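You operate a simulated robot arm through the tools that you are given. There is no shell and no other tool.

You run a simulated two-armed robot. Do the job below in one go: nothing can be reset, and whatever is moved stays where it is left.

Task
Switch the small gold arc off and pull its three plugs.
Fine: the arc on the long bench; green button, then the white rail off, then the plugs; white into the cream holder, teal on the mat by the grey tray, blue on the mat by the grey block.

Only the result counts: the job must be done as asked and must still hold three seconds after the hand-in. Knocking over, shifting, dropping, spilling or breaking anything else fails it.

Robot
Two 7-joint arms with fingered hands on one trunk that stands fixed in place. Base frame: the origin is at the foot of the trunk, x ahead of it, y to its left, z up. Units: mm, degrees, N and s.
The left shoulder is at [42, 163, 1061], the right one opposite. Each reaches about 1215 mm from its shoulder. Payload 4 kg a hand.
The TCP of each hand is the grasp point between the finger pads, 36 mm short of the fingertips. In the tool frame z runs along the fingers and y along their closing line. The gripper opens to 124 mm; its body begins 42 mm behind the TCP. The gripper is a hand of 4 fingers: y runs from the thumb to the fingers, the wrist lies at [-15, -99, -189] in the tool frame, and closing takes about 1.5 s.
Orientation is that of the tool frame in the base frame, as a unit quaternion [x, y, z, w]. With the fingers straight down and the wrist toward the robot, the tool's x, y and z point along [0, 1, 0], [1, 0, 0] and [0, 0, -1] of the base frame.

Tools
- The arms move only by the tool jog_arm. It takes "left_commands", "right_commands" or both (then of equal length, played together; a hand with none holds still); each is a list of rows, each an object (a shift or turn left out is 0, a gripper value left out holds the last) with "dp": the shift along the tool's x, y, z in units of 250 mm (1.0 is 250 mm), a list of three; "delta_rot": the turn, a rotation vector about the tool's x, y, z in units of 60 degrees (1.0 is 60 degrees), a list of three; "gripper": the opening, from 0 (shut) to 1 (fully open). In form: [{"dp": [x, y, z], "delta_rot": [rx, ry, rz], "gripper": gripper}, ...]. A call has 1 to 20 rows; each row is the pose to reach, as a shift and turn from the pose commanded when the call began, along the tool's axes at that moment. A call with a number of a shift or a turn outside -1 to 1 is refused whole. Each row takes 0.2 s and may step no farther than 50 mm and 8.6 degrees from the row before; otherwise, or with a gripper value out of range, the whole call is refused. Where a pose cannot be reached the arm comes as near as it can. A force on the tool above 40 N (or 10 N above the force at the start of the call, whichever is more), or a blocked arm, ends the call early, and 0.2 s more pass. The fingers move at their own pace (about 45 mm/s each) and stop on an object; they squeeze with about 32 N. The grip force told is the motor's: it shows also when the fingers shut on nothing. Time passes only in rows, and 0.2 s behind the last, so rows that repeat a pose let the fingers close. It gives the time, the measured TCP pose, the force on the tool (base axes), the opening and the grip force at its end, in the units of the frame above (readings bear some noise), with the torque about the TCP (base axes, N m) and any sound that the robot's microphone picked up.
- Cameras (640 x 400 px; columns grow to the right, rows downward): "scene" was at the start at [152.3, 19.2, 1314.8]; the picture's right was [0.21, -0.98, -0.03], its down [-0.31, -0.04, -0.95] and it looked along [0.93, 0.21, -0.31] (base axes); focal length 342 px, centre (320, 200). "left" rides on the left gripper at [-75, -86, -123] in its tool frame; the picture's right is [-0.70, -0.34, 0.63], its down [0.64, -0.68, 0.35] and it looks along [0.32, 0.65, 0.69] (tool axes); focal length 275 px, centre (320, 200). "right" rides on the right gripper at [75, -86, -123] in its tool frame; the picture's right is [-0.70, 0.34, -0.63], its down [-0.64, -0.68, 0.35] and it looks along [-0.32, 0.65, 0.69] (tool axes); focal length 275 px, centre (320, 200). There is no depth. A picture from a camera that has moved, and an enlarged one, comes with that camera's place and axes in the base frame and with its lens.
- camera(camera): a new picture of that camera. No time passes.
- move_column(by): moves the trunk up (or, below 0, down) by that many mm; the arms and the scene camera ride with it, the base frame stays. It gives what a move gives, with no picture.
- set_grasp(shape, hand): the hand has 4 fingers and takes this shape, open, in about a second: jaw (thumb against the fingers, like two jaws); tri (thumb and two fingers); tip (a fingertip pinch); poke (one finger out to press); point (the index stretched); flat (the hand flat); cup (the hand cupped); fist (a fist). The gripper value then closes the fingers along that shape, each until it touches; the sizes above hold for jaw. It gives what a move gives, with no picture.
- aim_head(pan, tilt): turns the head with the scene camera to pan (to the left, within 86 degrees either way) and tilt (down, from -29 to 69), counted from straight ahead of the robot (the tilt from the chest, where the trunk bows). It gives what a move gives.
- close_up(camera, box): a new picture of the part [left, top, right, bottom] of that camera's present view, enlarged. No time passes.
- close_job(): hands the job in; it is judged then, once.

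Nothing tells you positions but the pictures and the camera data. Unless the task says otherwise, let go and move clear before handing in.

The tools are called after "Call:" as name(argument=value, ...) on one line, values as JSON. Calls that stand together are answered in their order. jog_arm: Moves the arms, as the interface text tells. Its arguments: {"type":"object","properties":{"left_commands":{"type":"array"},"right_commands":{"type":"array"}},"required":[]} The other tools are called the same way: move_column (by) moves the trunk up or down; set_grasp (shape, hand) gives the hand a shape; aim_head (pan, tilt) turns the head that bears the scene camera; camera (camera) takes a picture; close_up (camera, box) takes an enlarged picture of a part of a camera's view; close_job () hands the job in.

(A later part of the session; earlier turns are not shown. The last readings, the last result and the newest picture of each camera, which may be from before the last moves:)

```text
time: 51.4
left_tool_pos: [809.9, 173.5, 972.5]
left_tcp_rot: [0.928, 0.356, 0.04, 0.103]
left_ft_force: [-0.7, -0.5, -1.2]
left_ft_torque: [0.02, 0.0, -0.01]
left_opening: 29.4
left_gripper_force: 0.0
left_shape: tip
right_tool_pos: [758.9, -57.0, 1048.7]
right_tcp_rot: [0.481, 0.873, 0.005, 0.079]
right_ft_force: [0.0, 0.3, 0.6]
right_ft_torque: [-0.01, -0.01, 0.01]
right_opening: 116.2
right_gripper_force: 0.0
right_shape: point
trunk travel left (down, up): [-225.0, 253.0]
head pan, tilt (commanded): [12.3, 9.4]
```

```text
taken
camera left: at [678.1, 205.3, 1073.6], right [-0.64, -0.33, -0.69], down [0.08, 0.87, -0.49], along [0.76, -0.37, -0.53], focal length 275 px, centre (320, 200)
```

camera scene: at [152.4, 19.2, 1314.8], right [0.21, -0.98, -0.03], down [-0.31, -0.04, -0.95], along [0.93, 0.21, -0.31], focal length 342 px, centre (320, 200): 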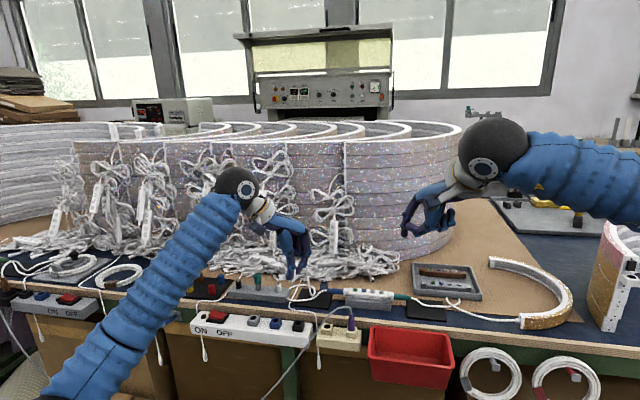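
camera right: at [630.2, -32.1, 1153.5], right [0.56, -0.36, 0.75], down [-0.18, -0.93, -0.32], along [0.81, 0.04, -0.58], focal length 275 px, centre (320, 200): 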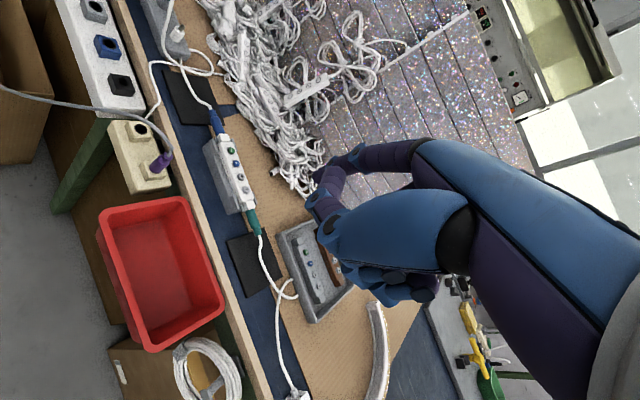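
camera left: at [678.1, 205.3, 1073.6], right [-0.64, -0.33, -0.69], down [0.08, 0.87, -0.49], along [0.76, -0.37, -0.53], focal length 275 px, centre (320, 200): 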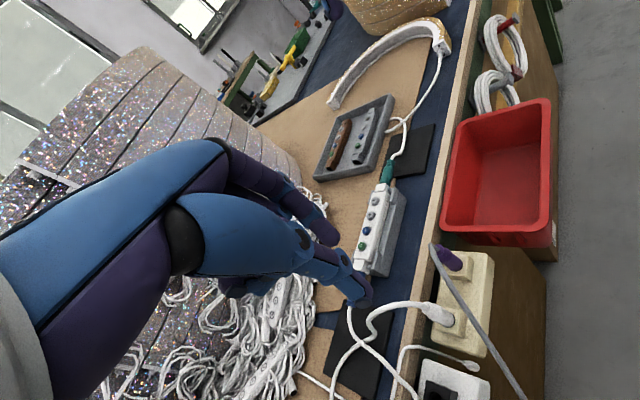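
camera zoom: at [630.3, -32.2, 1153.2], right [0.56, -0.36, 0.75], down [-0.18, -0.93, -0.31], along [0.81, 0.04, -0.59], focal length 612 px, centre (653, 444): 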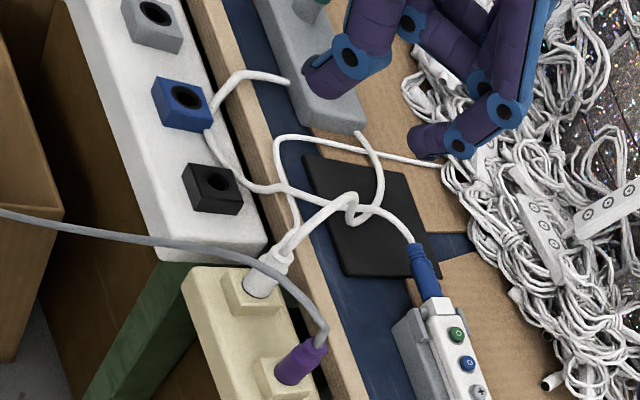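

The white plug is parked upright and the hand is clear. I'll zoom in on the cords since they cross near the blue plug.

Call:
close_up(camera="right", box=[130, 20, 230, 120])

Call:
close_up(camera="left", box=[300, 280, 480, 400])

Call:
close_up(camera="scene", box=[290, 270, 390, 340])

Call:
close_up(camera="scene", box=[260, 270, 370, 340])

```text
4.00 times, centred on (180, 70) of right
camera zoom: at [630.3, -32.2, 1153.2], right [0.56, -0.36, 0.75], down [-0.18, -0.93, -0.31], along [0.81, 0.04, -0.59], focal length 1101 px, centre (880, 720)
```

zoom: 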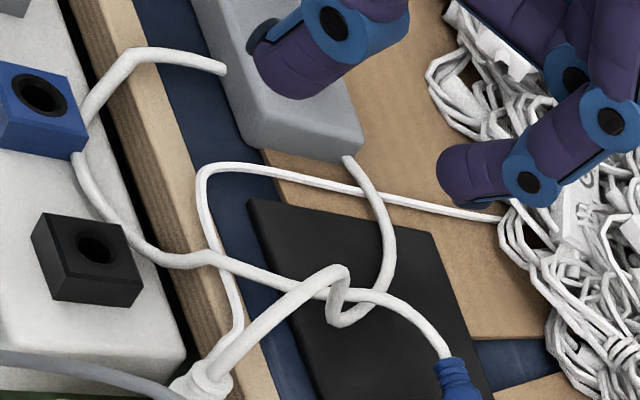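

```text
3.33 times, centred on (390, 340) of left
camera zoom: at [678.1, 205.3, 1073.6], right [-0.64, -0.33, -0.69], down [0.08, 0.87, -0.49], along [0.76, -0.37, -0.53], focal length 918 px, centre (87, -267)
```

zoom: 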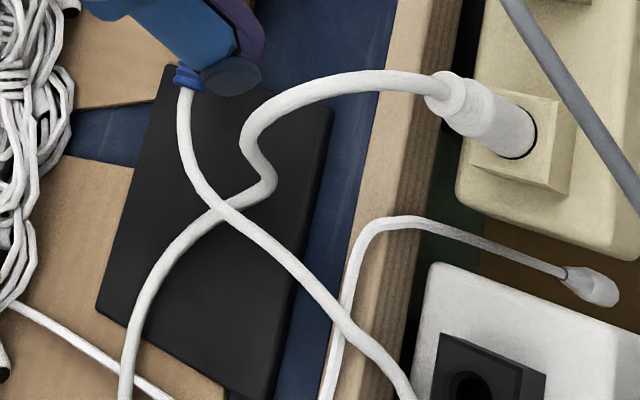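

```text
5.71 times, centred on (340, 305) of scene
camera zoom: at [152.6, 19.2, 1314.7], right [0.21, -0.98, -0.03], down [-0.31, -0.04, -0.95], along [0.93, 0.21, -0.31], focal length 1955 px, centre (206, -400)
```

zoom: 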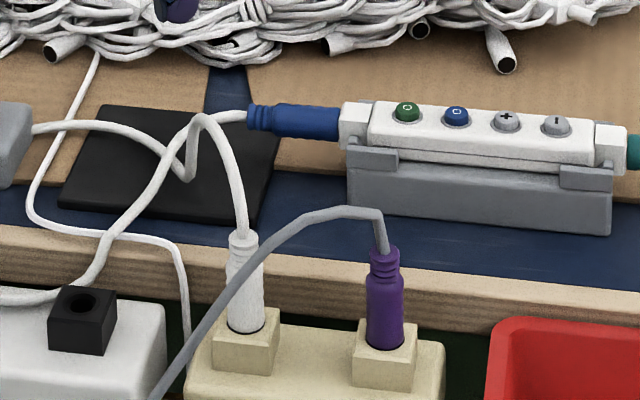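

```text
5.71 times, centred on (315, 305) of scene
camera zoom: at [152.6, 19.2, 1314.7], right [0.21, -0.98, -0.03], down [-0.31, -0.04, -0.95], along [0.93, 0.21, -0.31], focal length 1955 px, centre (349, -400)
```

zoom: 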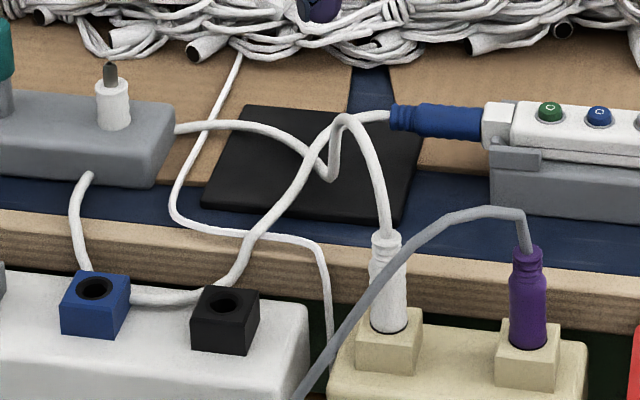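

The white plug's cord and the blue plug's cord simply cross over the mat with plenty of slack. Next I'll level the left hand over the blue plug and give the right hand the tip shape for the teal plug.

Call:
jog_arm(left_commands=[{"delta_rot": [0.106, 0, 0], "gripper": 0.45}, {"delta_rot": [0.212, 0, 0], "gripper": 0.45}, {"delta_rot": [0.212, 0, 0], "gripper": 0.45}])

Call:
jog_arm(left_commands=[{"dp": [0.055, 0.054, 0.01], "delta_rot": [0, 0, -0.133]}, {"dp": [0.109, 0.107, 0.02], "delta_rot": [0, 0, -0.267]}, {"dp": [0.164, 0.161, 0.03], "delta_rot": [0, 0, -0.4]}, {"dp": [0.219, 0.215, 0.05], "delta_rot": [0, 0, -0.533]}, {"dp": [0.273, 0.268, 0.07], "delta_rot": [0, 0, -0.667]}, {"dp": [0.328, 0.322, 0.08], "delta_rot": [0, 0, -0.8]}, {"dp": [0.328, 0.322, 0.08], "delta_rot": [0, 0, -0.8]}])

Call:
set_grasp(hand="right", shape="tip")

Call:
camera(camera="left")

Call:
camera(camera="right")

Call:
camera(camera="scene")

```text
time: 52.2
left_tool_pos: [808.7, 172.8, 973.1]
left_tcp_rot: [0.934, 0.358, -0.001, -0.001]
left_ft_force: [-0.2, 0.0, -0.6]
left_ft_torque: [0.01, 0.04, 0.0]
left_opening: 55.1
left_gripper_force: 0.1
left_shape: tip
right_tool_pos: [759.1, -55.2, 1049.4]
right_tcp_rot: [0.48, 0.873, 0.006, 0.08]
right_ft_force: [0.7, -0.2, 0.4]
right_ft_torque: [0.02, -0.05, -0.02]
right_opening: 116.2
right_gripper_force: 0.3
right_shape: point
trunk travel left (down, up): [-225.0, 253.0]
head pan, tilt (commanded): [12.3, 9.4]
```

```text
time: 53.8
left_tool_pos: [924.8, 166.8, 953.5]
left_tcp_rot: [0.707, 0.708, 0.0, 0.0]
left_ft_force: [0.3, -1.0, -0.3]
left_ft_torque: [-0.01, -0.01, -0.02]
left_opening: 55.1
left_gripper_force: 0.1
left_shape: tip
right_tool_pos: [757.8, -55.6, 1049.1]
right_tcp_rot: [0.481, 0.873, 0.005, 0.079]
right_ft_force: [-0.8, -0.1, 0.1]
right_ft_torque: [-0.01, 0.03, 0.01]
right_opening: 116.3
right_gripper_force: 0.1
right_shape: point
trunk travel left (down, up): [-225.0, 253.0]
head pan, tilt (commanded): [12.3, 9.4]
```

```text
time: 54.7
left_tool_pos: [924.2, 166.6, 953.1]
left_tcp_rot: [0.707, 0.707, 0.0, -0.001]
left_ft_force: [0.3, -0.1, 0.6]
left_ft_torque: [-0.05, 0.03, 0.03]
left_opening: 55.3
left_gripper_force: 0.0
left_shape: tip
right_tool_pos: [759.7, -55.1, 1049.0]
right_tcp_rot: [0.48, 0.873, 0.006, 0.079]
right_ft_force: [-0.5, -0.4, 0.4]
right_ft_torque: [-0.02, -0.03, 0.04]
right_opening: 124.0
right_gripper_force: 0.0
right_shape: tip
trunk travel left (down, up): [-225.0, 253.0]
head pan, tilt (commanded): [12.3, 9.4]
```

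```text
taken
camera left: at [837.7, 92.2, 1075.6], right [-0.34, -0.7, -0.63], down [-0.68, 0.64, -0.35], along [0.65, 0.32, -0.69], focal length 275 px, centre (320, 200)
```

left: 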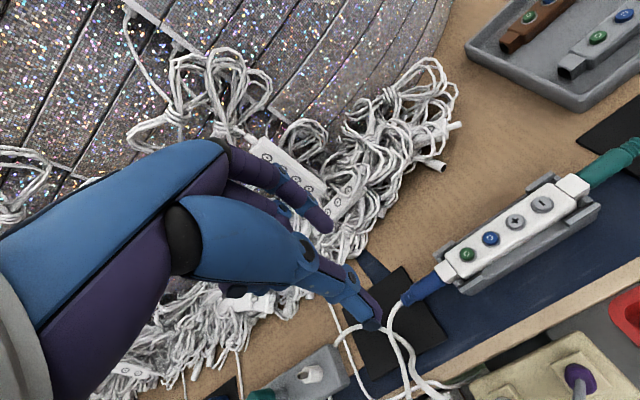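

```text
taken
camera right: at [630.1, -32.5, 1153.5], right [0.56, -0.36, 0.75], down [-0.18, -0.93, -0.32], along [0.81, 0.04, -0.59], focal length 275 px, centre (320, 200)
```

right: 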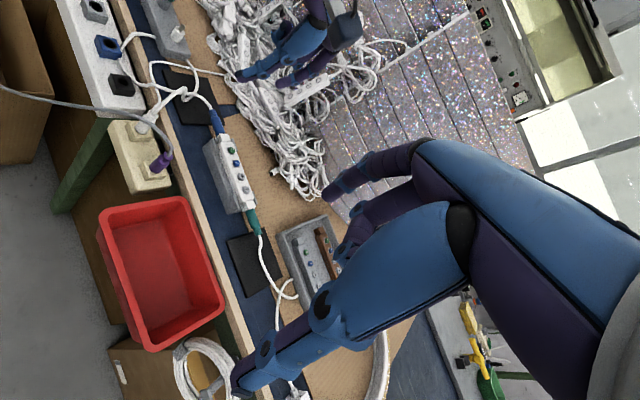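

```text
taken
camera scene: at [152.4, 18.9, 1314.8], right [0.21, -0.98, -0.03], down [-0.31, -0.03, -0.95], along [0.93, 0.21, -0.31], focal length 342 px, centre (320, 200)
```

scene: 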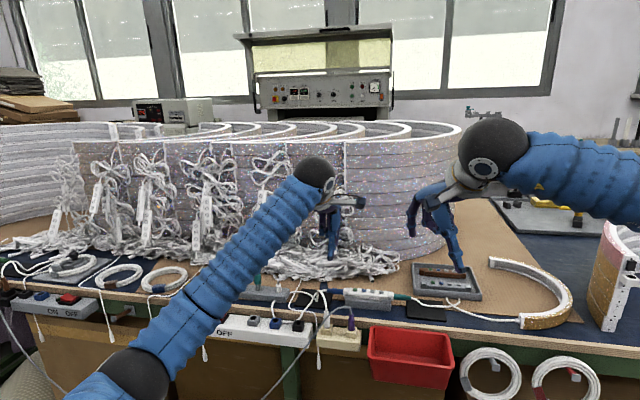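

Left hand is level over the blue plug. I'll close up on both plugs from the three cameras to fix their axes.

Call:
close_up(camera="left", box=[330, 120, 640, 330])

Call:
close_up(camera="right", box=[160, 60, 290, 270])

Call:
close_up(camera="scene", box=[310, 260, 440, 330])

Call:
close_up(camera="scene", box=[310, 210, 370, 310])

```text
1.90 times, centred on (485, 225) of left
camera zoom: at [837.7, 92.2, 1075.6], right [-0.34, -0.7, -0.63], down [-0.68, 0.64, -0.35], along [0.65, 0.32, -0.69], focal length 524 px, centre (6, 152)
```

zoom: 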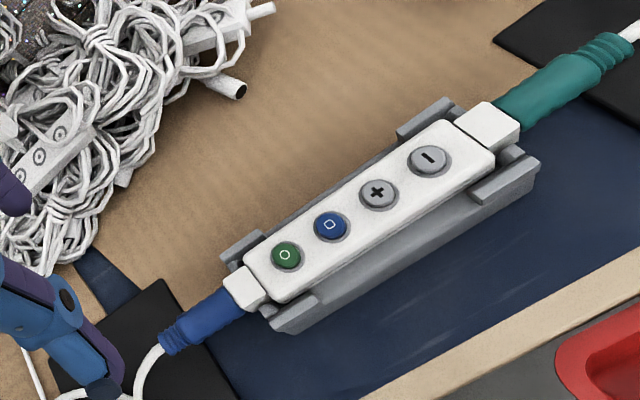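

```text
1.90 times, centred on (225, 165) of right
camera zoom: at [630.1, -32.5, 1153.5], right [0.56, -0.36, 0.75], down [-0.18, -0.93, -0.32], along [0.81, 0.04, -0.59], focal length 524 px, centre (501, 267)
```

zoom: 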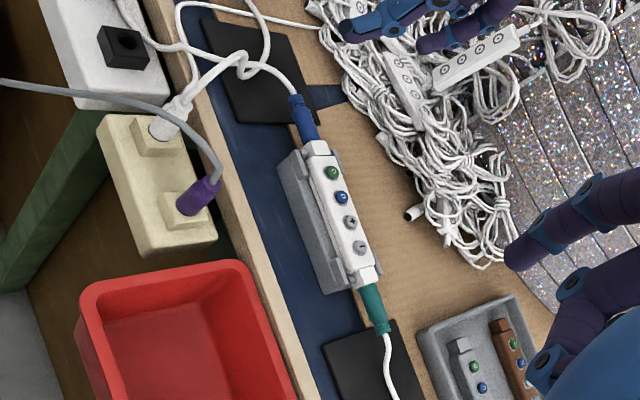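

```text
4.92 times, centred on (375, 295) of scene
camera zoom: at [152.4, 18.9, 1314.8], right [0.21, -0.98, -0.03], down [-0.31, -0.03, -0.95], along [0.93, 0.21, -0.31], focal length 1684 px, centre (49, -268)
```

zoom: 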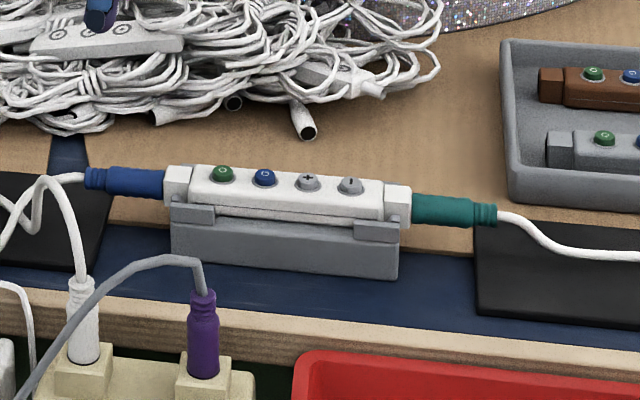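

```text
4.00 times, centred on (340, 260) of scene
camera zoom: at [152.4, 18.9, 1314.8], right [0.21, -0.98, -0.03], down [-0.31, -0.03, -0.95], along [0.93, 0.21, -0.31], focal length 1369 px, centre (240, -40)
```

zoom: 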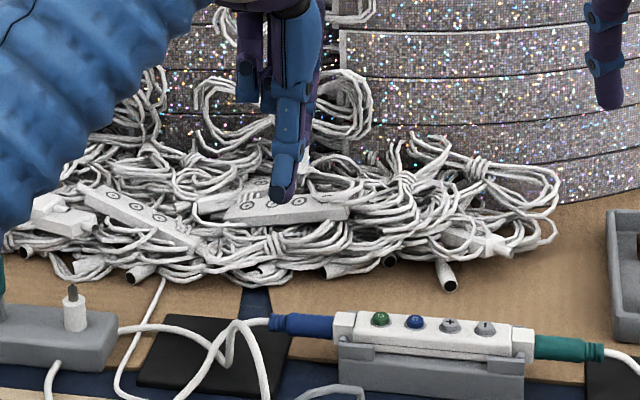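

The plug axes come out at about (915, 155, 813) for blue and (912.5, -4.5, 813) for teal. I'll level the right hand over the teal plug and pre-open both pinches.

Call:
jog_arm(right_commands=[{"dp": [-0.024, 0.117, 0.06], "delta_rot": [0.0234, 0.02, 0.107], "gripper": 0.45}, {"dp": [-0.048, 0.234, 0.15], "delta_rot": [0.0468, 0.04, 0.215], "gripper": 0.45}, {"dp": [-0.072, 0.35, 0.25], "delta_rot": [0.07, 0.06, 0.322], "gripper": 0.45}, {"dp": [-0.096, 0.467, 0.36], "delta_rot": [0.0936, 0.08, 0.43], "gripper": 0.45}, {"dp": [-0.12, 0.584, 0.468], "delta_rot": [0.117, 0.1, 0.537], "gripper": 0.45}, {"dp": [-0.12, 0.584, 0.468], "delta_rot": [0.117, 0.1, 0.537], "gripper": 0.45}])

Call:
camera(camera="right")

Call:
camera(camera="scene")

```text
time: 56.1
left_tool_pos: [926.0, 172.0, 953.5]
left_tcp_rot: [0.704, 0.71, 0.0, -0.001]
left_ft_force: [-0.1, 1.2, 0.2]
left_ft_torque: [-0.13, 0.04, -0.05]
left_opening: 55.2
left_gripper_force: 0.0
left_shape: tip
right_tool_pos: [914.9, -10.3, 952.1]
right_tcp_rot: [0.706, 0.708, 0.0, 0.0]
right_ft_force: [-0.5, -0.2, -0.6]
right_ft_torque: [0.08, -0.07, 0.1]
right_opening: 57.2
right_gripper_force: 0.0
right_shape: tip
trunk travel left (down, up): [-225.0, 253.0]
head pan, tilt (commanded): [12.3, 9.4]
stopped in row 6 (left hand): the force on the tool passed its limit at 43 N (the readings are from after the stop); the commanded pose is now the measured one
```

```text
taken
camera right: at [829.4, 63.4, 1074.8], right [0.34, -0.7, 0.63], down [-0.68, -0.65, -0.34], along [0.65, -0.31, -0.69], focal length 275 px, centre (320, 200)
```

right: 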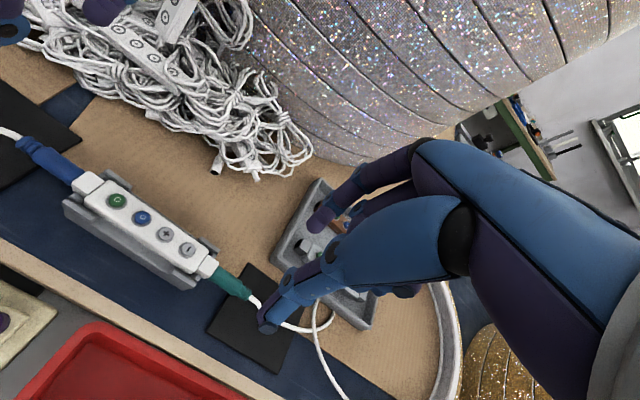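

```text
taken
camera scene: at [151.8, 18.6, 1315.0], right [0.21, -0.98, -0.03], down [-0.31, -0.03, -0.95], along [0.93, 0.21, -0.31], focal length 342 px, centre (320, 200)
```

scene: 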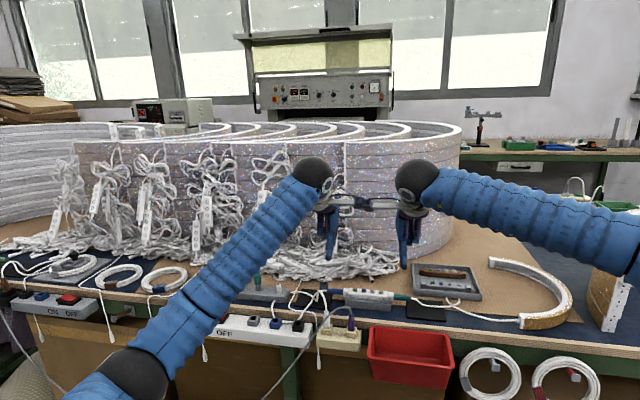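

The two wrist-camera brackets bumped each other (no lasting load; only the left hand moved a few mm). I'll roll both hands outward 15° so the brackets separate, with a slight tilt so both fingertips sit level.

Call:
jog_arm(left_commands=[{"dp": [0.02, -0.013, 0.0], "delta_rot": [0.044, -0.083, 0.006]}, {"dp": [0.02, -0.026, 0.02], "delta_rot": [0.089, -0.167, 0.012]}, {"dp": [0.012, -0.039, 0.06], "delta_rot": [0.133, -0.25, 0.0175]}, {"dp": [0.012, -0.039, 0.06], "delta_rot": [0.133, -0.25, 0.0175]}], right_commands=[{"dp": [-0.048, -0.004, 0.0], "delta_rot": [0.044, 0.083, -0.006]}, {"dp": [-0.048, -0.004, 0.02], "delta_rot": [0.089, 0.167, -0.012]}, {"dp": [-0.048, -0.004, 0.06], "delta_rot": [0.133, 0.25, -0.0175]}, {"dp": [-0.048, -0.004, 0.06], "delta_rot": [0.133, 0.25, -0.0175]}])

Call:
camera(camera="scene")

Call:
camera(camera="left")

Call:
camera(camera="right")

```text
time: 57.1
left_tool_pos: [914.5, 174.4, 938.6]
left_tcp_rot: [0.703, 0.696, -0.142, 0.042]
left_ft_force: [-0.1, 0.9, -0.2]
left_ft_torque: [0.02, -0.01, 0.02]
left_opening: 55.3
left_gripper_force: 0.0
left_shape: tip
right_tool_pos: [914.7, -22.5, 936.0]
right_tcp_rot: [0.692, 0.707, 0.042, -0.142]
right_ft_force: [0.1, -0.2, 0.2]
right_ft_torque: [0.01, -0.01, 0.0]
right_opening: 56.8
right_gripper_force: 0.0
right_shape: tip
trunk travel left (down, up): [-225.0, 253.0]
head pan, tilt (commanded): [12.3, 9.4]
```

```text
taken
camera scene: at [151.8, 19.3, 1315.0], right [0.21, -0.98, -0.03], down [-0.31, -0.04, -0.95], along [0.93, 0.21, -0.31], focal length 342 px, centre (320, 200)
```

scene: 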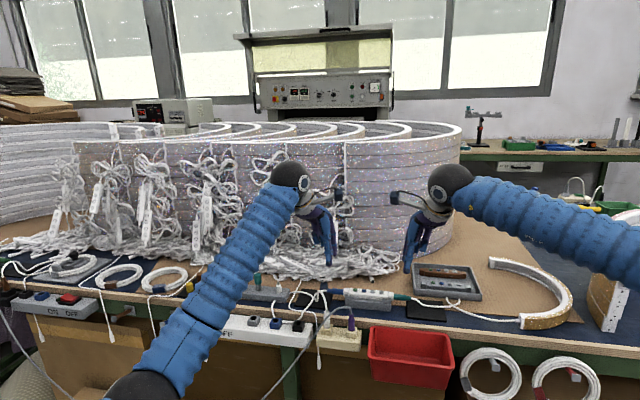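

```text
taken
camera left: at [847.9, 137.5, 1086.6], right [-0.42, -0.83, -0.38], down [-0.73, 0.55, -0.41], along [0.54, 0.11, -0.83], focal length 275 px, centre (320, 200)
```

left: 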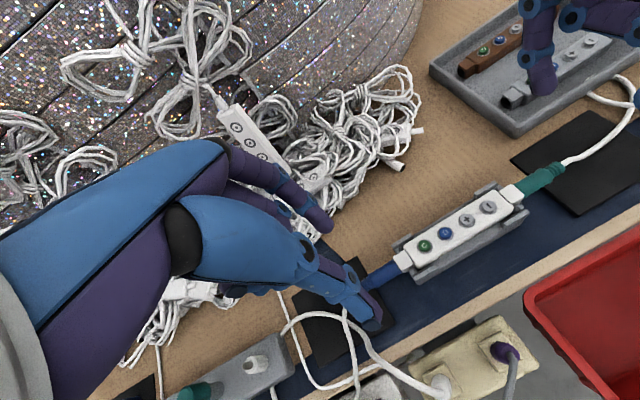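

```text
taken
camera right: at [846.3, 14.0, 1085.4], right [0.42, -0.82, 0.38], down [-0.72, -0.56, -0.41], along [0.55, -0.1, -0.83], focal length 275 px, centre (320, 200)
```

right: 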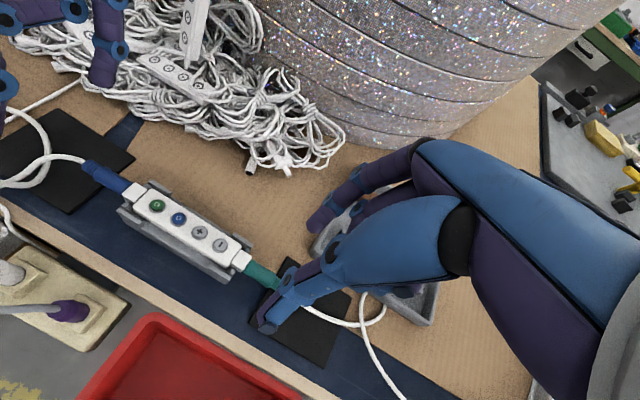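

Brackets are now well apart, and each wrist camera sees the other hand's plug. I'll zoom in to refine before descending.

Call:
close_up(camera="left", box=[380, 60, 640, 290])

Call:
close_up(camera="right", box=[0, 0, 280, 300])

Call:
close_up(camera="scene", box=[300, 200, 440, 330])

```text
1.74 times, centred on (510, 175) of left
camera zoom: at [847.9, 137.5, 1086.6], right [-0.42, -0.83, -0.38], down [-0.73, 0.55, -0.41], along [0.54, 0.11, -0.83], focal length 479 px, centre (-10, 244)
```

zoom: 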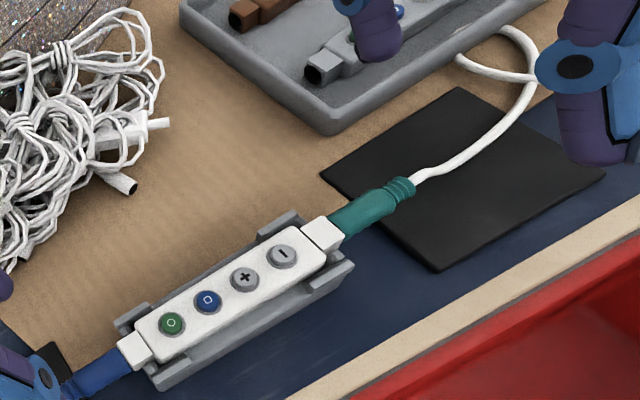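

```text
1.33 times, centred on (140, 150) of right
camera zoom: at [846.3, 14.0, 1085.4], right [0.42, -0.82, 0.38], down [-0.72, -0.56, -0.41], along [0.55, -0.1, -0.83], focal length 367 px, centre (560, 267)
```

zoom: 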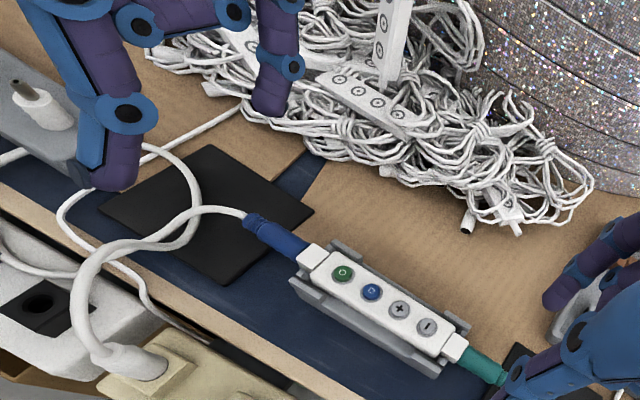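

```text
3.08 times, centred on (370, 265) of scene
camera zoom: at [151.8, 19.3, 1315.0], right [0.21, -0.98, -0.03], down [-0.31, -0.04, -0.95], along [0.93, 0.21, -0.31], focal length 1053 px, centre (166, 0)
```

zoom: 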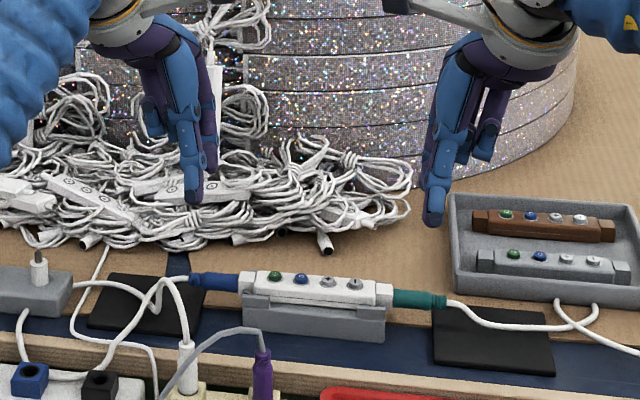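

Tray mat spans roughly x 874–954, y -114 to -24; block mat x 878–957, y 168–258. I'll lower both hands to just above the plugs and check the straddle.

Call:
jog_arm(left_commands=[{"dp": [0.014, 0.021, 0.115]}, {"dp": [0.028, 0.042, 0.231]}, {"dp": [0.028, 0.042, 0.231]}], right_commands=[{"dp": [-0.016, 0.012, 0.111]}, {"dp": [-0.033, 0.025, 0.222]}, {"dp": [-0.033, 0.025, 0.222]}])

Call:
close_up(camera="scene", box=[320, 230, 430, 320])

Call:
close_up(camera="left", box=[300, 60, 640, 330])

Call:
close_up(camera="right", box=[0, 60, 340, 330])

```text
time: 57.9
left_tool_pos: [918.6, 166.6, 879.1]
left_tcp_rot: [0.702, 0.696, -0.142, 0.044]
left_ft_force: [-0.4, -1.1, 0.3]
left_ft_torque: [-0.04, -0.01, -0.01]
left_opening: 55.4
left_gripper_force: 0.1
left_shape: tip
right_tool_pos: [913.1, -15.4, 879.3]
right_tcp_rot: [0.692, 0.707, 0.042, -0.142]
right_ft_force: [0.0, -1.2, 0.5]
right_ft_torque: [0.01, 0.01, 0.01]
right_opening: 57.2
right_gripper_force: 0.0
right_shape: tip
trunk travel left (down, up): [-225.0, 253.0]
head pan, tilt (commanded): [12.3, 9.4]
```

```text
4.44 times, centred on (375, 275) of scene
camera zoom: at [151.8, 19.1, 1315.0], right [0.21, -0.98, -0.03], down [-0.31, -0.03, -0.95], along [0.93, 0.21, -0.31], focal length 1521 px, centre (76, -133)
```

zoom: 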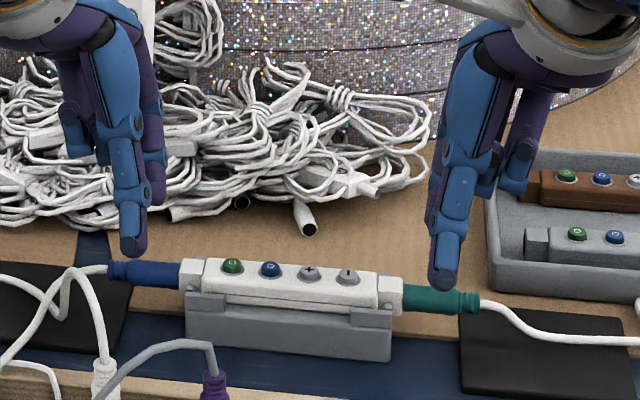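

```text
1.48 times, centred on (470, 195) of left
camera zoom: at [850.0, 128.8, 1027.0], right [-0.42, -0.83, -0.38], down [-0.73, 0.55, -0.41], along [0.54, 0.11, -0.83], focal length 408 px, centre (98, 207)
```

zoom: 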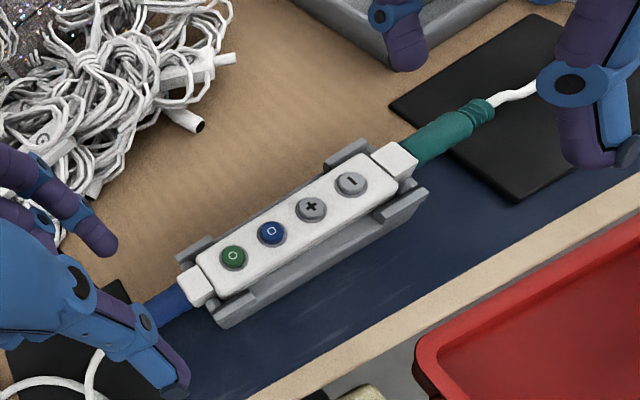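

```text
1.48 times, centred on (170, 195) of right
camera zoom: at [844.8, 21.0, 1029.1], right [0.42, -0.82, 0.38], down [-0.72, -0.56, -0.41], along [0.55, -0.1, -0.83], focal length 408 px, centre (542, 207)
```

zoom: 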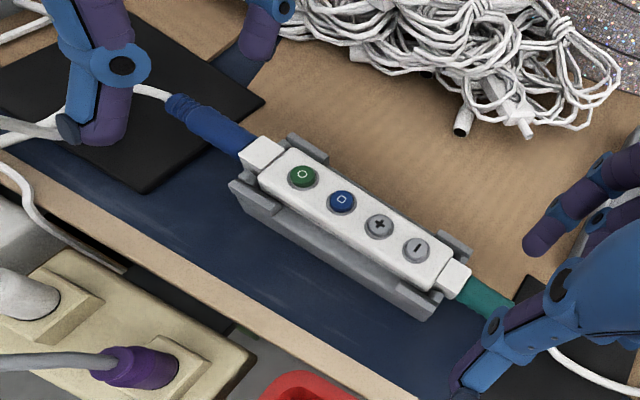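

The straddle looks plausible, but at a wide opening the pinch centre is hard to judge. I'll narrow both pinches here, still above the plugs, to see exactly where the tips meet.

Call:
jog_arm(left_commands=[{"gripper": 0.2}, {"gripper": 0.2}, {"gripper": 0.2}, {"gripper": 0.2}, {"gripper": 0.2}], right_commands=[{"gripper": 0.2}, {"gripper": 0.2}, {"gripper": 0.2}, {"gripper": 0.2}, {"gripper": 0.2}])

Call:
close_up(camera="left", box=[500, 60, 640, 190])

Call:
close_up(camera="right", box=[0, 60, 140, 190])

Call:
close_up(camera="scene", box=[320, 240, 430, 320])

```text
time: 59.1
left_tool_pos: [919.5, 165.8, 878.6]
left_tcp_rot: [0.702, 0.696, -0.143, 0.043]
left_ft_force: [-0.2, -0.1, 0.9]
left_ft_torque: [0.0, -0.01, 0.01]
left_opening: 27.3
left_gripper_force: 0.0
left_shape: tip
right_tool_pos: [912.9, -14.9, 879.4]
right_tcp_rot: [0.693, 0.706, 0.042, -0.141]
right_ft_force: [-0.3, 0.0, -0.2]
right_ft_torque: [0.01, -0.02, 0.01]
right_opening: 27.3
right_gripper_force: 0.0
right_shape: tip
trunk travel left (down, up): [-225.0, 253.0]
head pan, tilt (commanded): [12.3, 9.4]
```

```text
3.08 times, centred on (570, 125) of left
camera zoom: at [850.5, 128.9, 1026.6], right [-0.42, -0.83, -0.38], down [-0.73, 0.55, -0.4], along [0.54, 0.11, -0.83], focal length 847 px, centre (-449, 431)
```

zoom: 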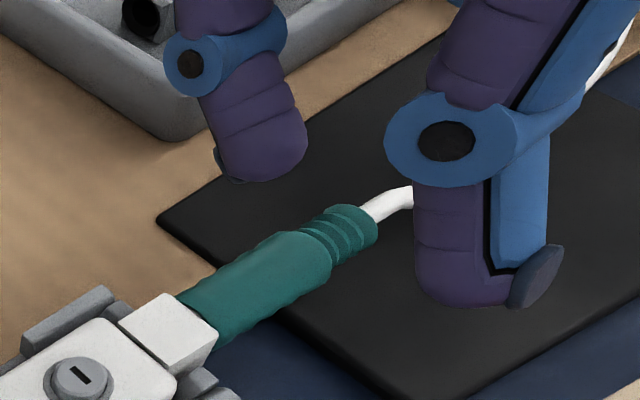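

```text
3.08 times, centred on (70, 125) of right
camera zoom: at [845.1, 20.9, 1028.6], right [0.42, -0.82, 0.38], down [-0.72, -0.56, -0.4], along [0.55, -0.1, -0.83], focal length 847 px, centre (1089, 431)
```

zoom: 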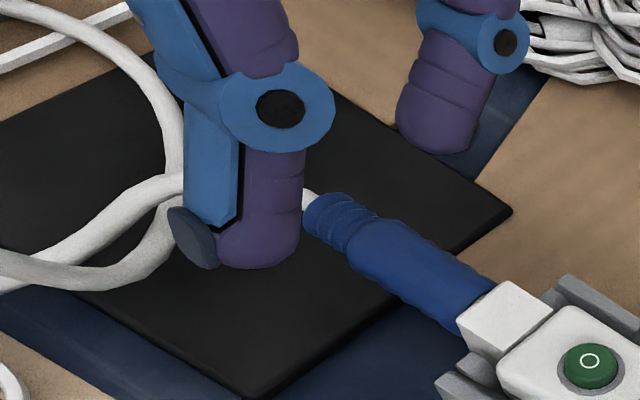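

```text
5.00 times, centred on (375, 280) of scene
camera zoom: at [152.4, 19.0, 1314.8], right [0.21, -0.98, -0.03], down [-0.31, -0.03, -0.95], along [0.93, 0.21, -0.31], focal length 1711 px, centre (45, -200)
```

zoom: 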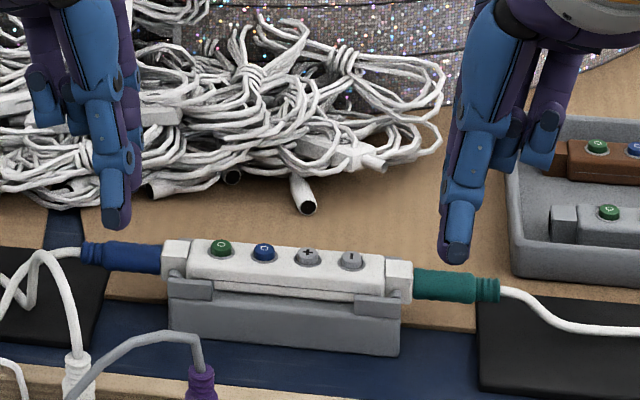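

Comparing tips and plugs in the same views, both pinches sit 7–9 mm short of the plug axes in x. I'll reopen to about 45 mm, shift both that much and lower around the plugs.

Call:
jog_arm(left_commands=[{"gripper": 0.36}, {"gripper": 0.36}, {"dp": [-0.008, 0.028, -0.002], "gripper": 0.36}, {"dp": [0.005, 0.034, 0.045], "gripper": 0.36}, {"dp": [0.018, 0.041, 0.09], "gripper": 0.36}, {"dp": [0.03, 0.048, 0.138], "gripper": 0.36}, {"dp": [0.03, 0.048, 0.138], "gripper": 0.36}], right_commands=[{"gripper": 0.36}, {"gripper": 0.36}, {"dp": [0.008, 0.036, -0.003], "gripper": 0.36}, {"dp": [-0.005, 0.043, 0.045], "gripper": 0.36}, {"dp": [-0.018, 0.05, 0.09], "gripper": 0.36}, {"dp": [-0.03, 0.056, 0.136], "gripper": 0.36}, {"dp": [-0.03, 0.056, 0.136], "gripper": 0.36}])

Call:
close_up(camera="left", box=[480, 60, 640, 200])

Call:
close_up(camera="right", box=[0, 60, 160, 200])

Call:
close_up(camera="scene", box=[320, 250, 430, 320])

```text
time: 60.7
left_tool_pos: [924.5, 164.7, 843.5]
left_tcp_rot: [0.703, 0.696, -0.142, 0.044]
left_ft_force: [-0.4, 0.0, 0.2]
left_ft_torque: [0.01, -0.03, -0.01]
left_opening: 44.1
left_gripper_force: 0.0
left_shape: tip
right_tool_pos: [922.9, -13.5, 844.8]
right_tcp_rot: [0.692, 0.707, 0.042, -0.142]
right_ft_force: [0.6, 0.1, -0.2]
right_ft_torque: [0.0, -0.01, -0.01]
right_opening: 44.4
right_gripper_force: 0.0
right_shape: tip
trunk travel left (down, up): [-225.0, 253.0]
head pan, tilt (commanded): [12.3, 9.4]
```

```text
2.86 times, centred on (560, 130) of left
camera zoom: at [856.3, 126.8, 991.7], right [-0.42, -0.83, -0.38], down [-0.73, 0.55, -0.4], along [0.54, 0.11, -0.83], focal length 786 px, centre (-366, 400)
```

zoom: 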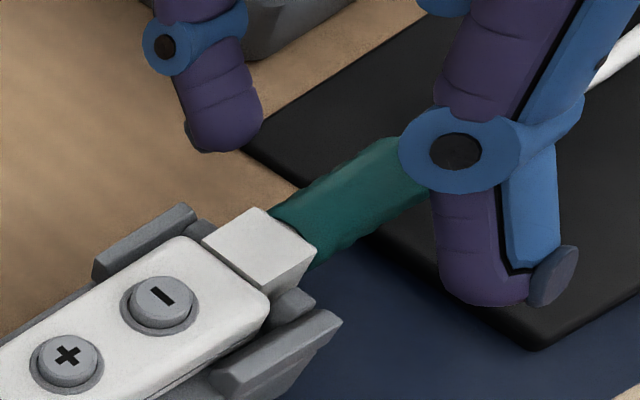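

```text
2.86 times, centred on (80, 130) of right
camera zoom: at [855.3, 22.8, 992.7], right [0.42, -0.82, 0.38], down [-0.72, -0.56, -0.41], along [0.55, -0.1, -0.83], focal length 786 px, centre (1006, 400)
```

zoom: 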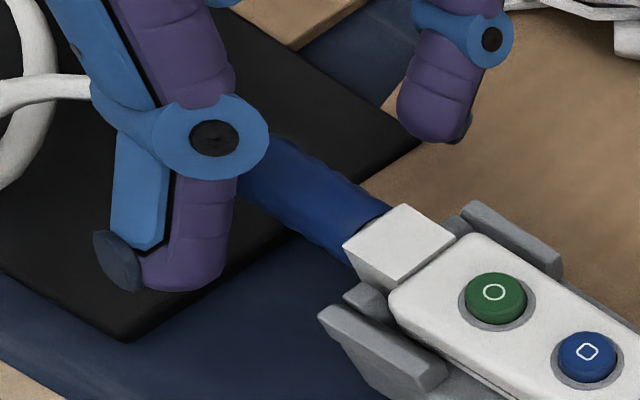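

```text
5.71 times, centred on (375, 285) of scene
camera zoom: at [152.1, 19.0, 1314.9], right [0.21, -0.98, -0.03], down [-0.31, -0.03, -0.95], along [0.93, 0.21, -0.31], focal length 1955 px, centre (6, -286)
```

zoom: 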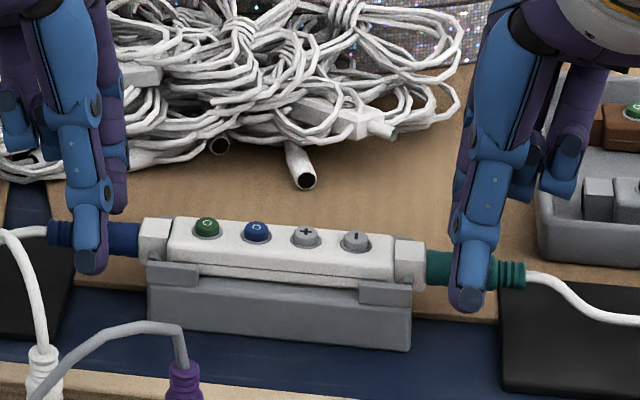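

Both pinches are centred in x; only small y trims are needed (left −1.5, right +4 mm). Then I'll close both gently and read the forces.

Call:
jog_arm(left_commands=[{"dp": [-0.006, 0.0002, 0.0015], "gripper": 0.36}, {"dp": [-0.006, 0.0002, 0.0015], "gripper": 0.28}, {"dp": [-0.006, 0.0002, 0.0015], "gripper": 0.22}, {"dp": [-0.006, 0.0002, 0.0015], "gripper": 0.18}, {"dp": [-0.006, 0.0002, 0.0015], "gripper": 0.15}, {"dp": [-0.006, 0.0002, 0.0015], "gripper": 0.15}], right_commands=[{"dp": [0.0155, 0.0006, 0.004], "gripper": 0.36}, {"dp": [0.0155, 0.0006, 0.004], "gripper": 0.28}, {"dp": [0.0155, 0.0006, 0.004], "gripper": 0.22}, {"dp": [0.0155, 0.0006, 0.004], "gripper": 0.18}, {"dp": [0.0155, 0.0006, 0.004], "gripper": 0.15}, {"dp": [0.0155, 0.0006, 0.004], "gripper": 0.15}])

Call:
close_up(camera="scene", box=[320, 250, 430, 320])

Call:
close_up(camera="left", box=[480, 60, 640, 200])

Call:
close_up(camera="right", box=[0, 60, 160, 200])

```text
time: 62.1
left_tool_pos: [923.9, 162.5, 843.2]
left_tcp_rot: [0.703, 0.696, -0.142, 0.043]
left_ft_force: [-0.4, 0.3, 0.4]
left_ft_torque: [0.03, -0.01, 0.0]
left_opening: 21.0
left_gripper_force: 0.1
left_shape: tip
right_tool_pos: [923.5, -9.1, 843.6]
right_tcp_rot: [0.693, 0.706, 0.042, -0.142]
right_ft_force: [-0.5, -0.3, 0.2]
right_ft_torque: [0.0, 0.03, 0.01]
right_opening: 21.0
right_gripper_force: 0.0
right_shape: tip
trunk travel left (down, up): [-225.0, 253.0]
head pan, tilt (commanded): [12.3, 9.4]
```

```text
5.71 times, centred on (375, 285) of scene
camera zoom: at [152.4, 19.0, 1314.8], right [0.21, -0.98, -0.03], down [-0.31, -0.03, -0.95], along [0.93, 0.21, -0.31], focal length 1955 px, centre (6, -286)
```

zoom: 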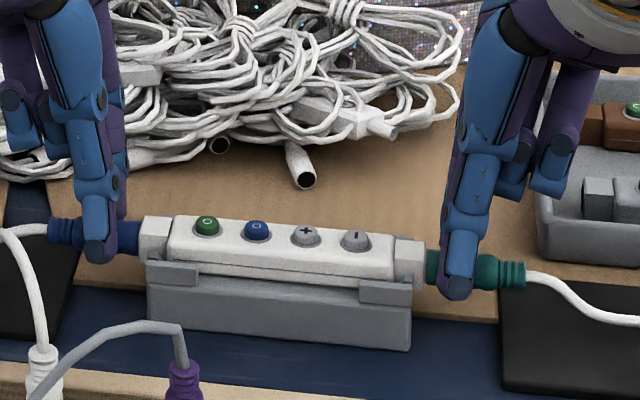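

```text
2.86 times, centred on (560, 130) of left
camera zoom: at [856.8, 125.1, 991.7], right [-0.42, -0.83, -0.38], down [-0.73, 0.55, -0.4], along [0.54, 0.11, -0.83], focal length 786 px, centre (-366, 400)
```

zoom: 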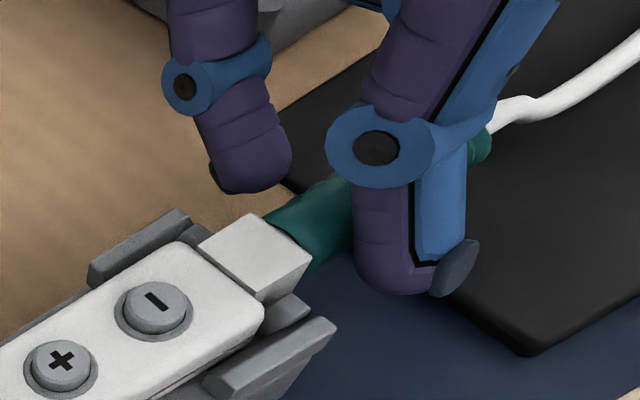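

```text
2.86 times, centred on (80, 130) of right
camera zoom: at [855.2, 26.7, 992.4], right [0.42, -0.82, 0.38], down [-0.72, -0.56, -0.4], along [0.55, -0.1, -0.83], focal length 786 px, centre (1006, 400)
```

zoom: 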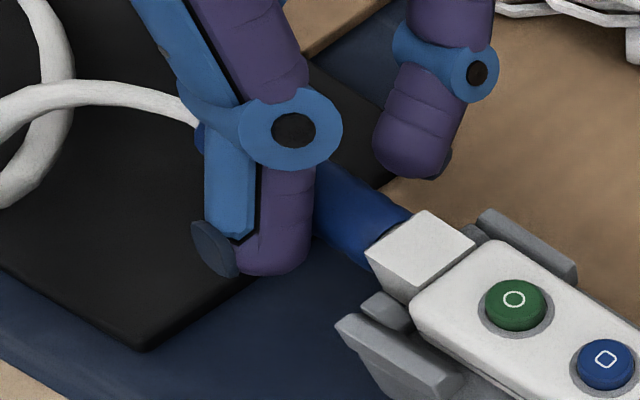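

Both pinches are centred and not yet loading anything. Now I'll close fully on both plugs.

Call:
jog_arm(left_commands=[{"gripper": 0.1}, {"gripper": 0.05}, {"gripper": 0.0}, {"gripper": 0.0}, {"gripper": 0.0}], right_commands=[{"gripper": 0.1}, {"gripper": 0.05}, {"gripper": 0.0}, {"gripper": 0.0}, {"gripper": 0.0}])

Call:
close_up(camera="scene", box=[320, 250, 430, 320])

Call:
close_up(camera="left", box=[480, 60, 640, 200])

Call:
close_up(camera="right", box=[0, 60, 160, 200])

```text
time: 63.3
left_tool_pos: [924.3, 163.2, 845.4]
left_tcp_rot: [0.702, 0.696, -0.142, 0.044]
left_ft_force: [1.3, 0.8, 5.4]
left_ft_torque: [-0.02, 0.09, -0.07]
left_opening: 10.6
left_gripper_force: 31.5
left_shape: tip
right_tool_pos: [921.6, -9.7, 843.8]
right_tcp_rot: [0.692, 0.707, 0.043, -0.141]
right_ft_force: [-0.3, 0.3, 5.6]
right_ft_torque: [0.03, 0.1, 0.05]
right_opening: 10.8
right_gripper_force: 32.2
right_shape: tip
trunk travel left (down, up): [-225.0, 253.0]
head pan, tilt (commanded): [12.3, 9.4]
```

```text
5.71 times, centred on (375, 285) of scene
camera zoom: at [151.5, 18.9, 1315.0], right [0.21, -0.98, -0.03], down [-0.31, -0.03, -0.95], along [0.93, 0.21, -0.31], focal length 1955 px, centre (6, -286)
```

zoom: 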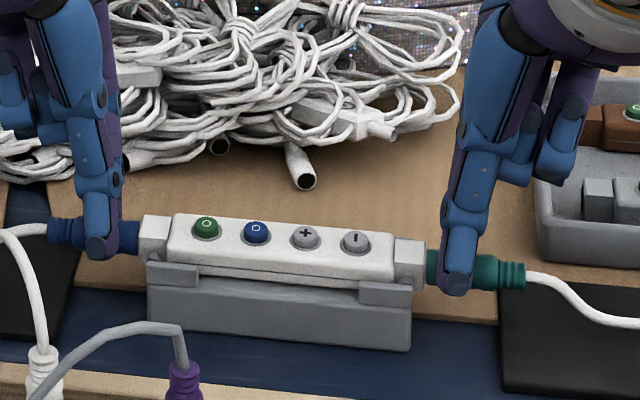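

```text
2.86 times, centred on (560, 130) of left
camera zoom: at [856.2, 125.2, 993.0], right [-0.41, -0.83, -0.38], down [-0.73, 0.55, -0.41], along [0.55, 0.11, -0.83], focal length 786 px, centre (-366, 400)
```

zoom: 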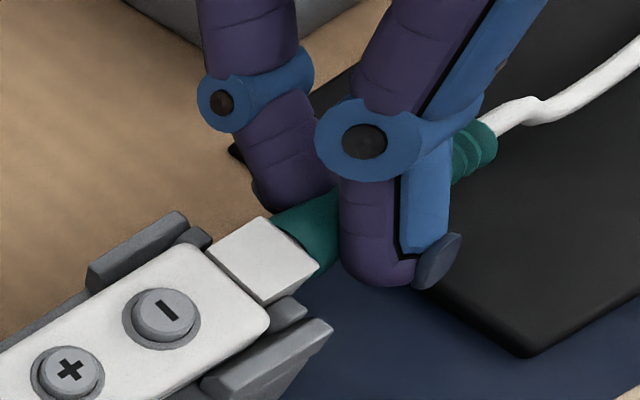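

```text
2.86 times, centred on (80, 130) of right
camera zoom: at [854.7, 26.7, 993.7], right [0.42, -0.82, 0.38], down [-0.72, -0.56, -0.41], along [0.55, -0.1, -0.83], focal length 786 px, centre (1006, 400)
```

zoom: 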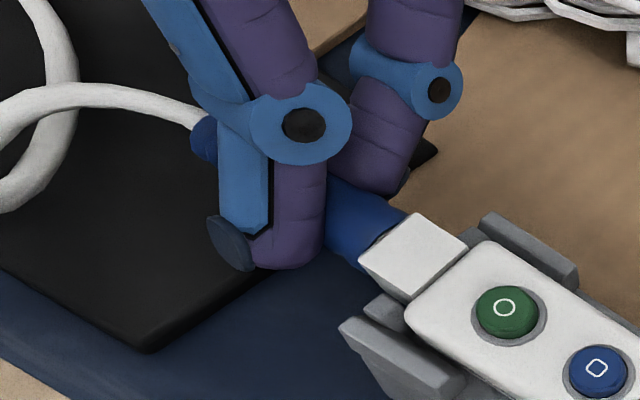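

The grips are balanced sideways, but a 5 N upward push and the narrow opening mean the tips are biting above the plug centres. I'll reopen, lower 6 mm and close again.

Call:
jog_arm(left_commands=[{"gripper": 0.22}, {"gripper": 0.22}, {"gripper": 0.22}, {"dp": [0.0062, 0.0032, 0.023], "gripper": 0.22}, {"dp": [0.0062, 0.0032, 0.023], "gripper": 0.14}, {"dp": [0.0062, 0.0032, 0.023], "gripper": 0.08}, {"dp": [0.0062, 0.0032, 0.023], "gripper": 0.0}, {"dp": [0.0062, 0.0032, 0.023], "gripper": 0.0}, {"dp": [0.0062, 0.0032, 0.023], "gripper": 0.0}], right_commands=[{"gripper": 0.22}, {"gripper": 0.22}, {"gripper": 0.22}, {"dp": [-0.0062, 0.0032, 0.023], "gripper": 0.22}, {"dp": [-0.0062, 0.0032, 0.023], "gripper": 0.14}, {"dp": [-0.0062, 0.0032, 0.023], "gripper": 0.08}, {"dp": [-0.0062, 0.0032, 0.023], "gripper": 0.0}, {"dp": [-0.0062, 0.0032, 0.023], "gripper": 0.0}, {"dp": [-0.0062, 0.0032, 0.023], "gripper": 0.0}])

Call:
close_up(camera="scene", box=[320, 250, 430, 320])

Call:
close_up(camera="left", box=[480, 60, 640, 200])

Call:
close_up(camera="right", box=[0, 60, 160, 200])

```text
time: 65.3
left_tool_pos: [923.7, 162.8, 838.1]
left_tcp_rot: [0.703, 0.696, -0.142, 0.043]
left_ft_force: [-4.0, -0.3, 4.8]
left_ft_torque: [-0.02, 0.07, -0.05]
left_opening: 13.1
left_gripper_force: 32.3
left_shape: tip
right_tool_pos: [921.2, -9.0, 837.5]
right_tcp_rot: [0.692, 0.707, 0.044, -0.14]
right_ft_force: [-1.9, -0.2, 2.8]
right_ft_torque: [0.0, -0.03, 0.06]
right_opening: 12.9
right_gripper_force: 31.8
right_shape: tip
trunk travel left (down, up): [-225.0, 253.0]
head pan, tilt (commanded): [12.3, 9.4]
```

```text
5.71 times, centred on (375, 285) of scene
camera zoom: at [151.4, 18.9, 1315.0], right [0.21, -0.98, -0.03], down [-0.31, -0.03, -0.95], along [0.93, 0.21, -0.31], focal length 1955 px, centre (6, -286)
```

zoom: 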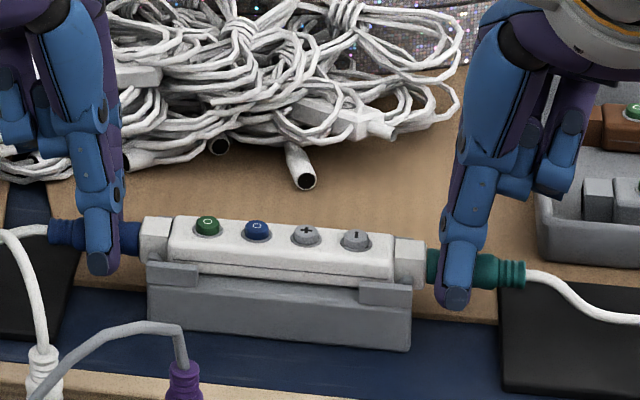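

```text
2.86 times, centred on (560, 130) of left
camera zoom: at [855.8, 124.9, 986.1], right [-0.42, -0.83, -0.38], down [-0.73, 0.55, -0.41], along [0.54, 0.11, -0.83], focal length 786 px, centre (-366, 400)
```

zoom: 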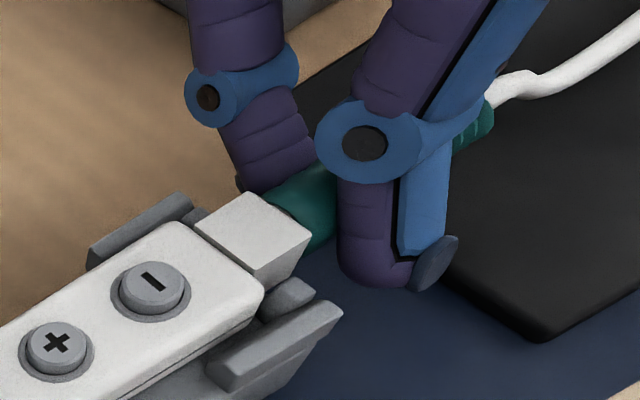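

```text
2.86 times, centred on (80, 130) of right
camera zoom: at [854.1, 26.6, 986.9], right [0.42, -0.82, 0.38], down [-0.72, -0.56, -0.41], along [0.55, -0.1, -0.83], focal length 786 px, centre (1006, 400)
```

zoom: 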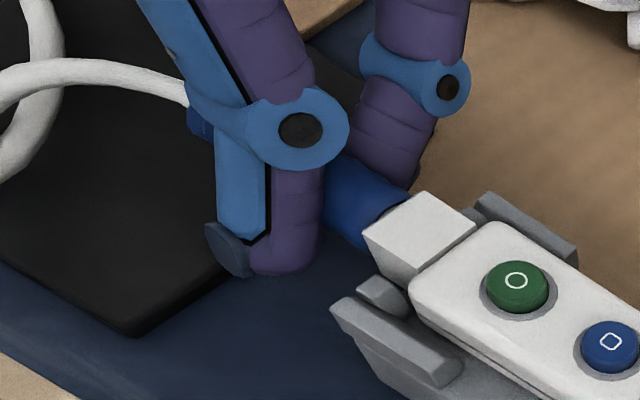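

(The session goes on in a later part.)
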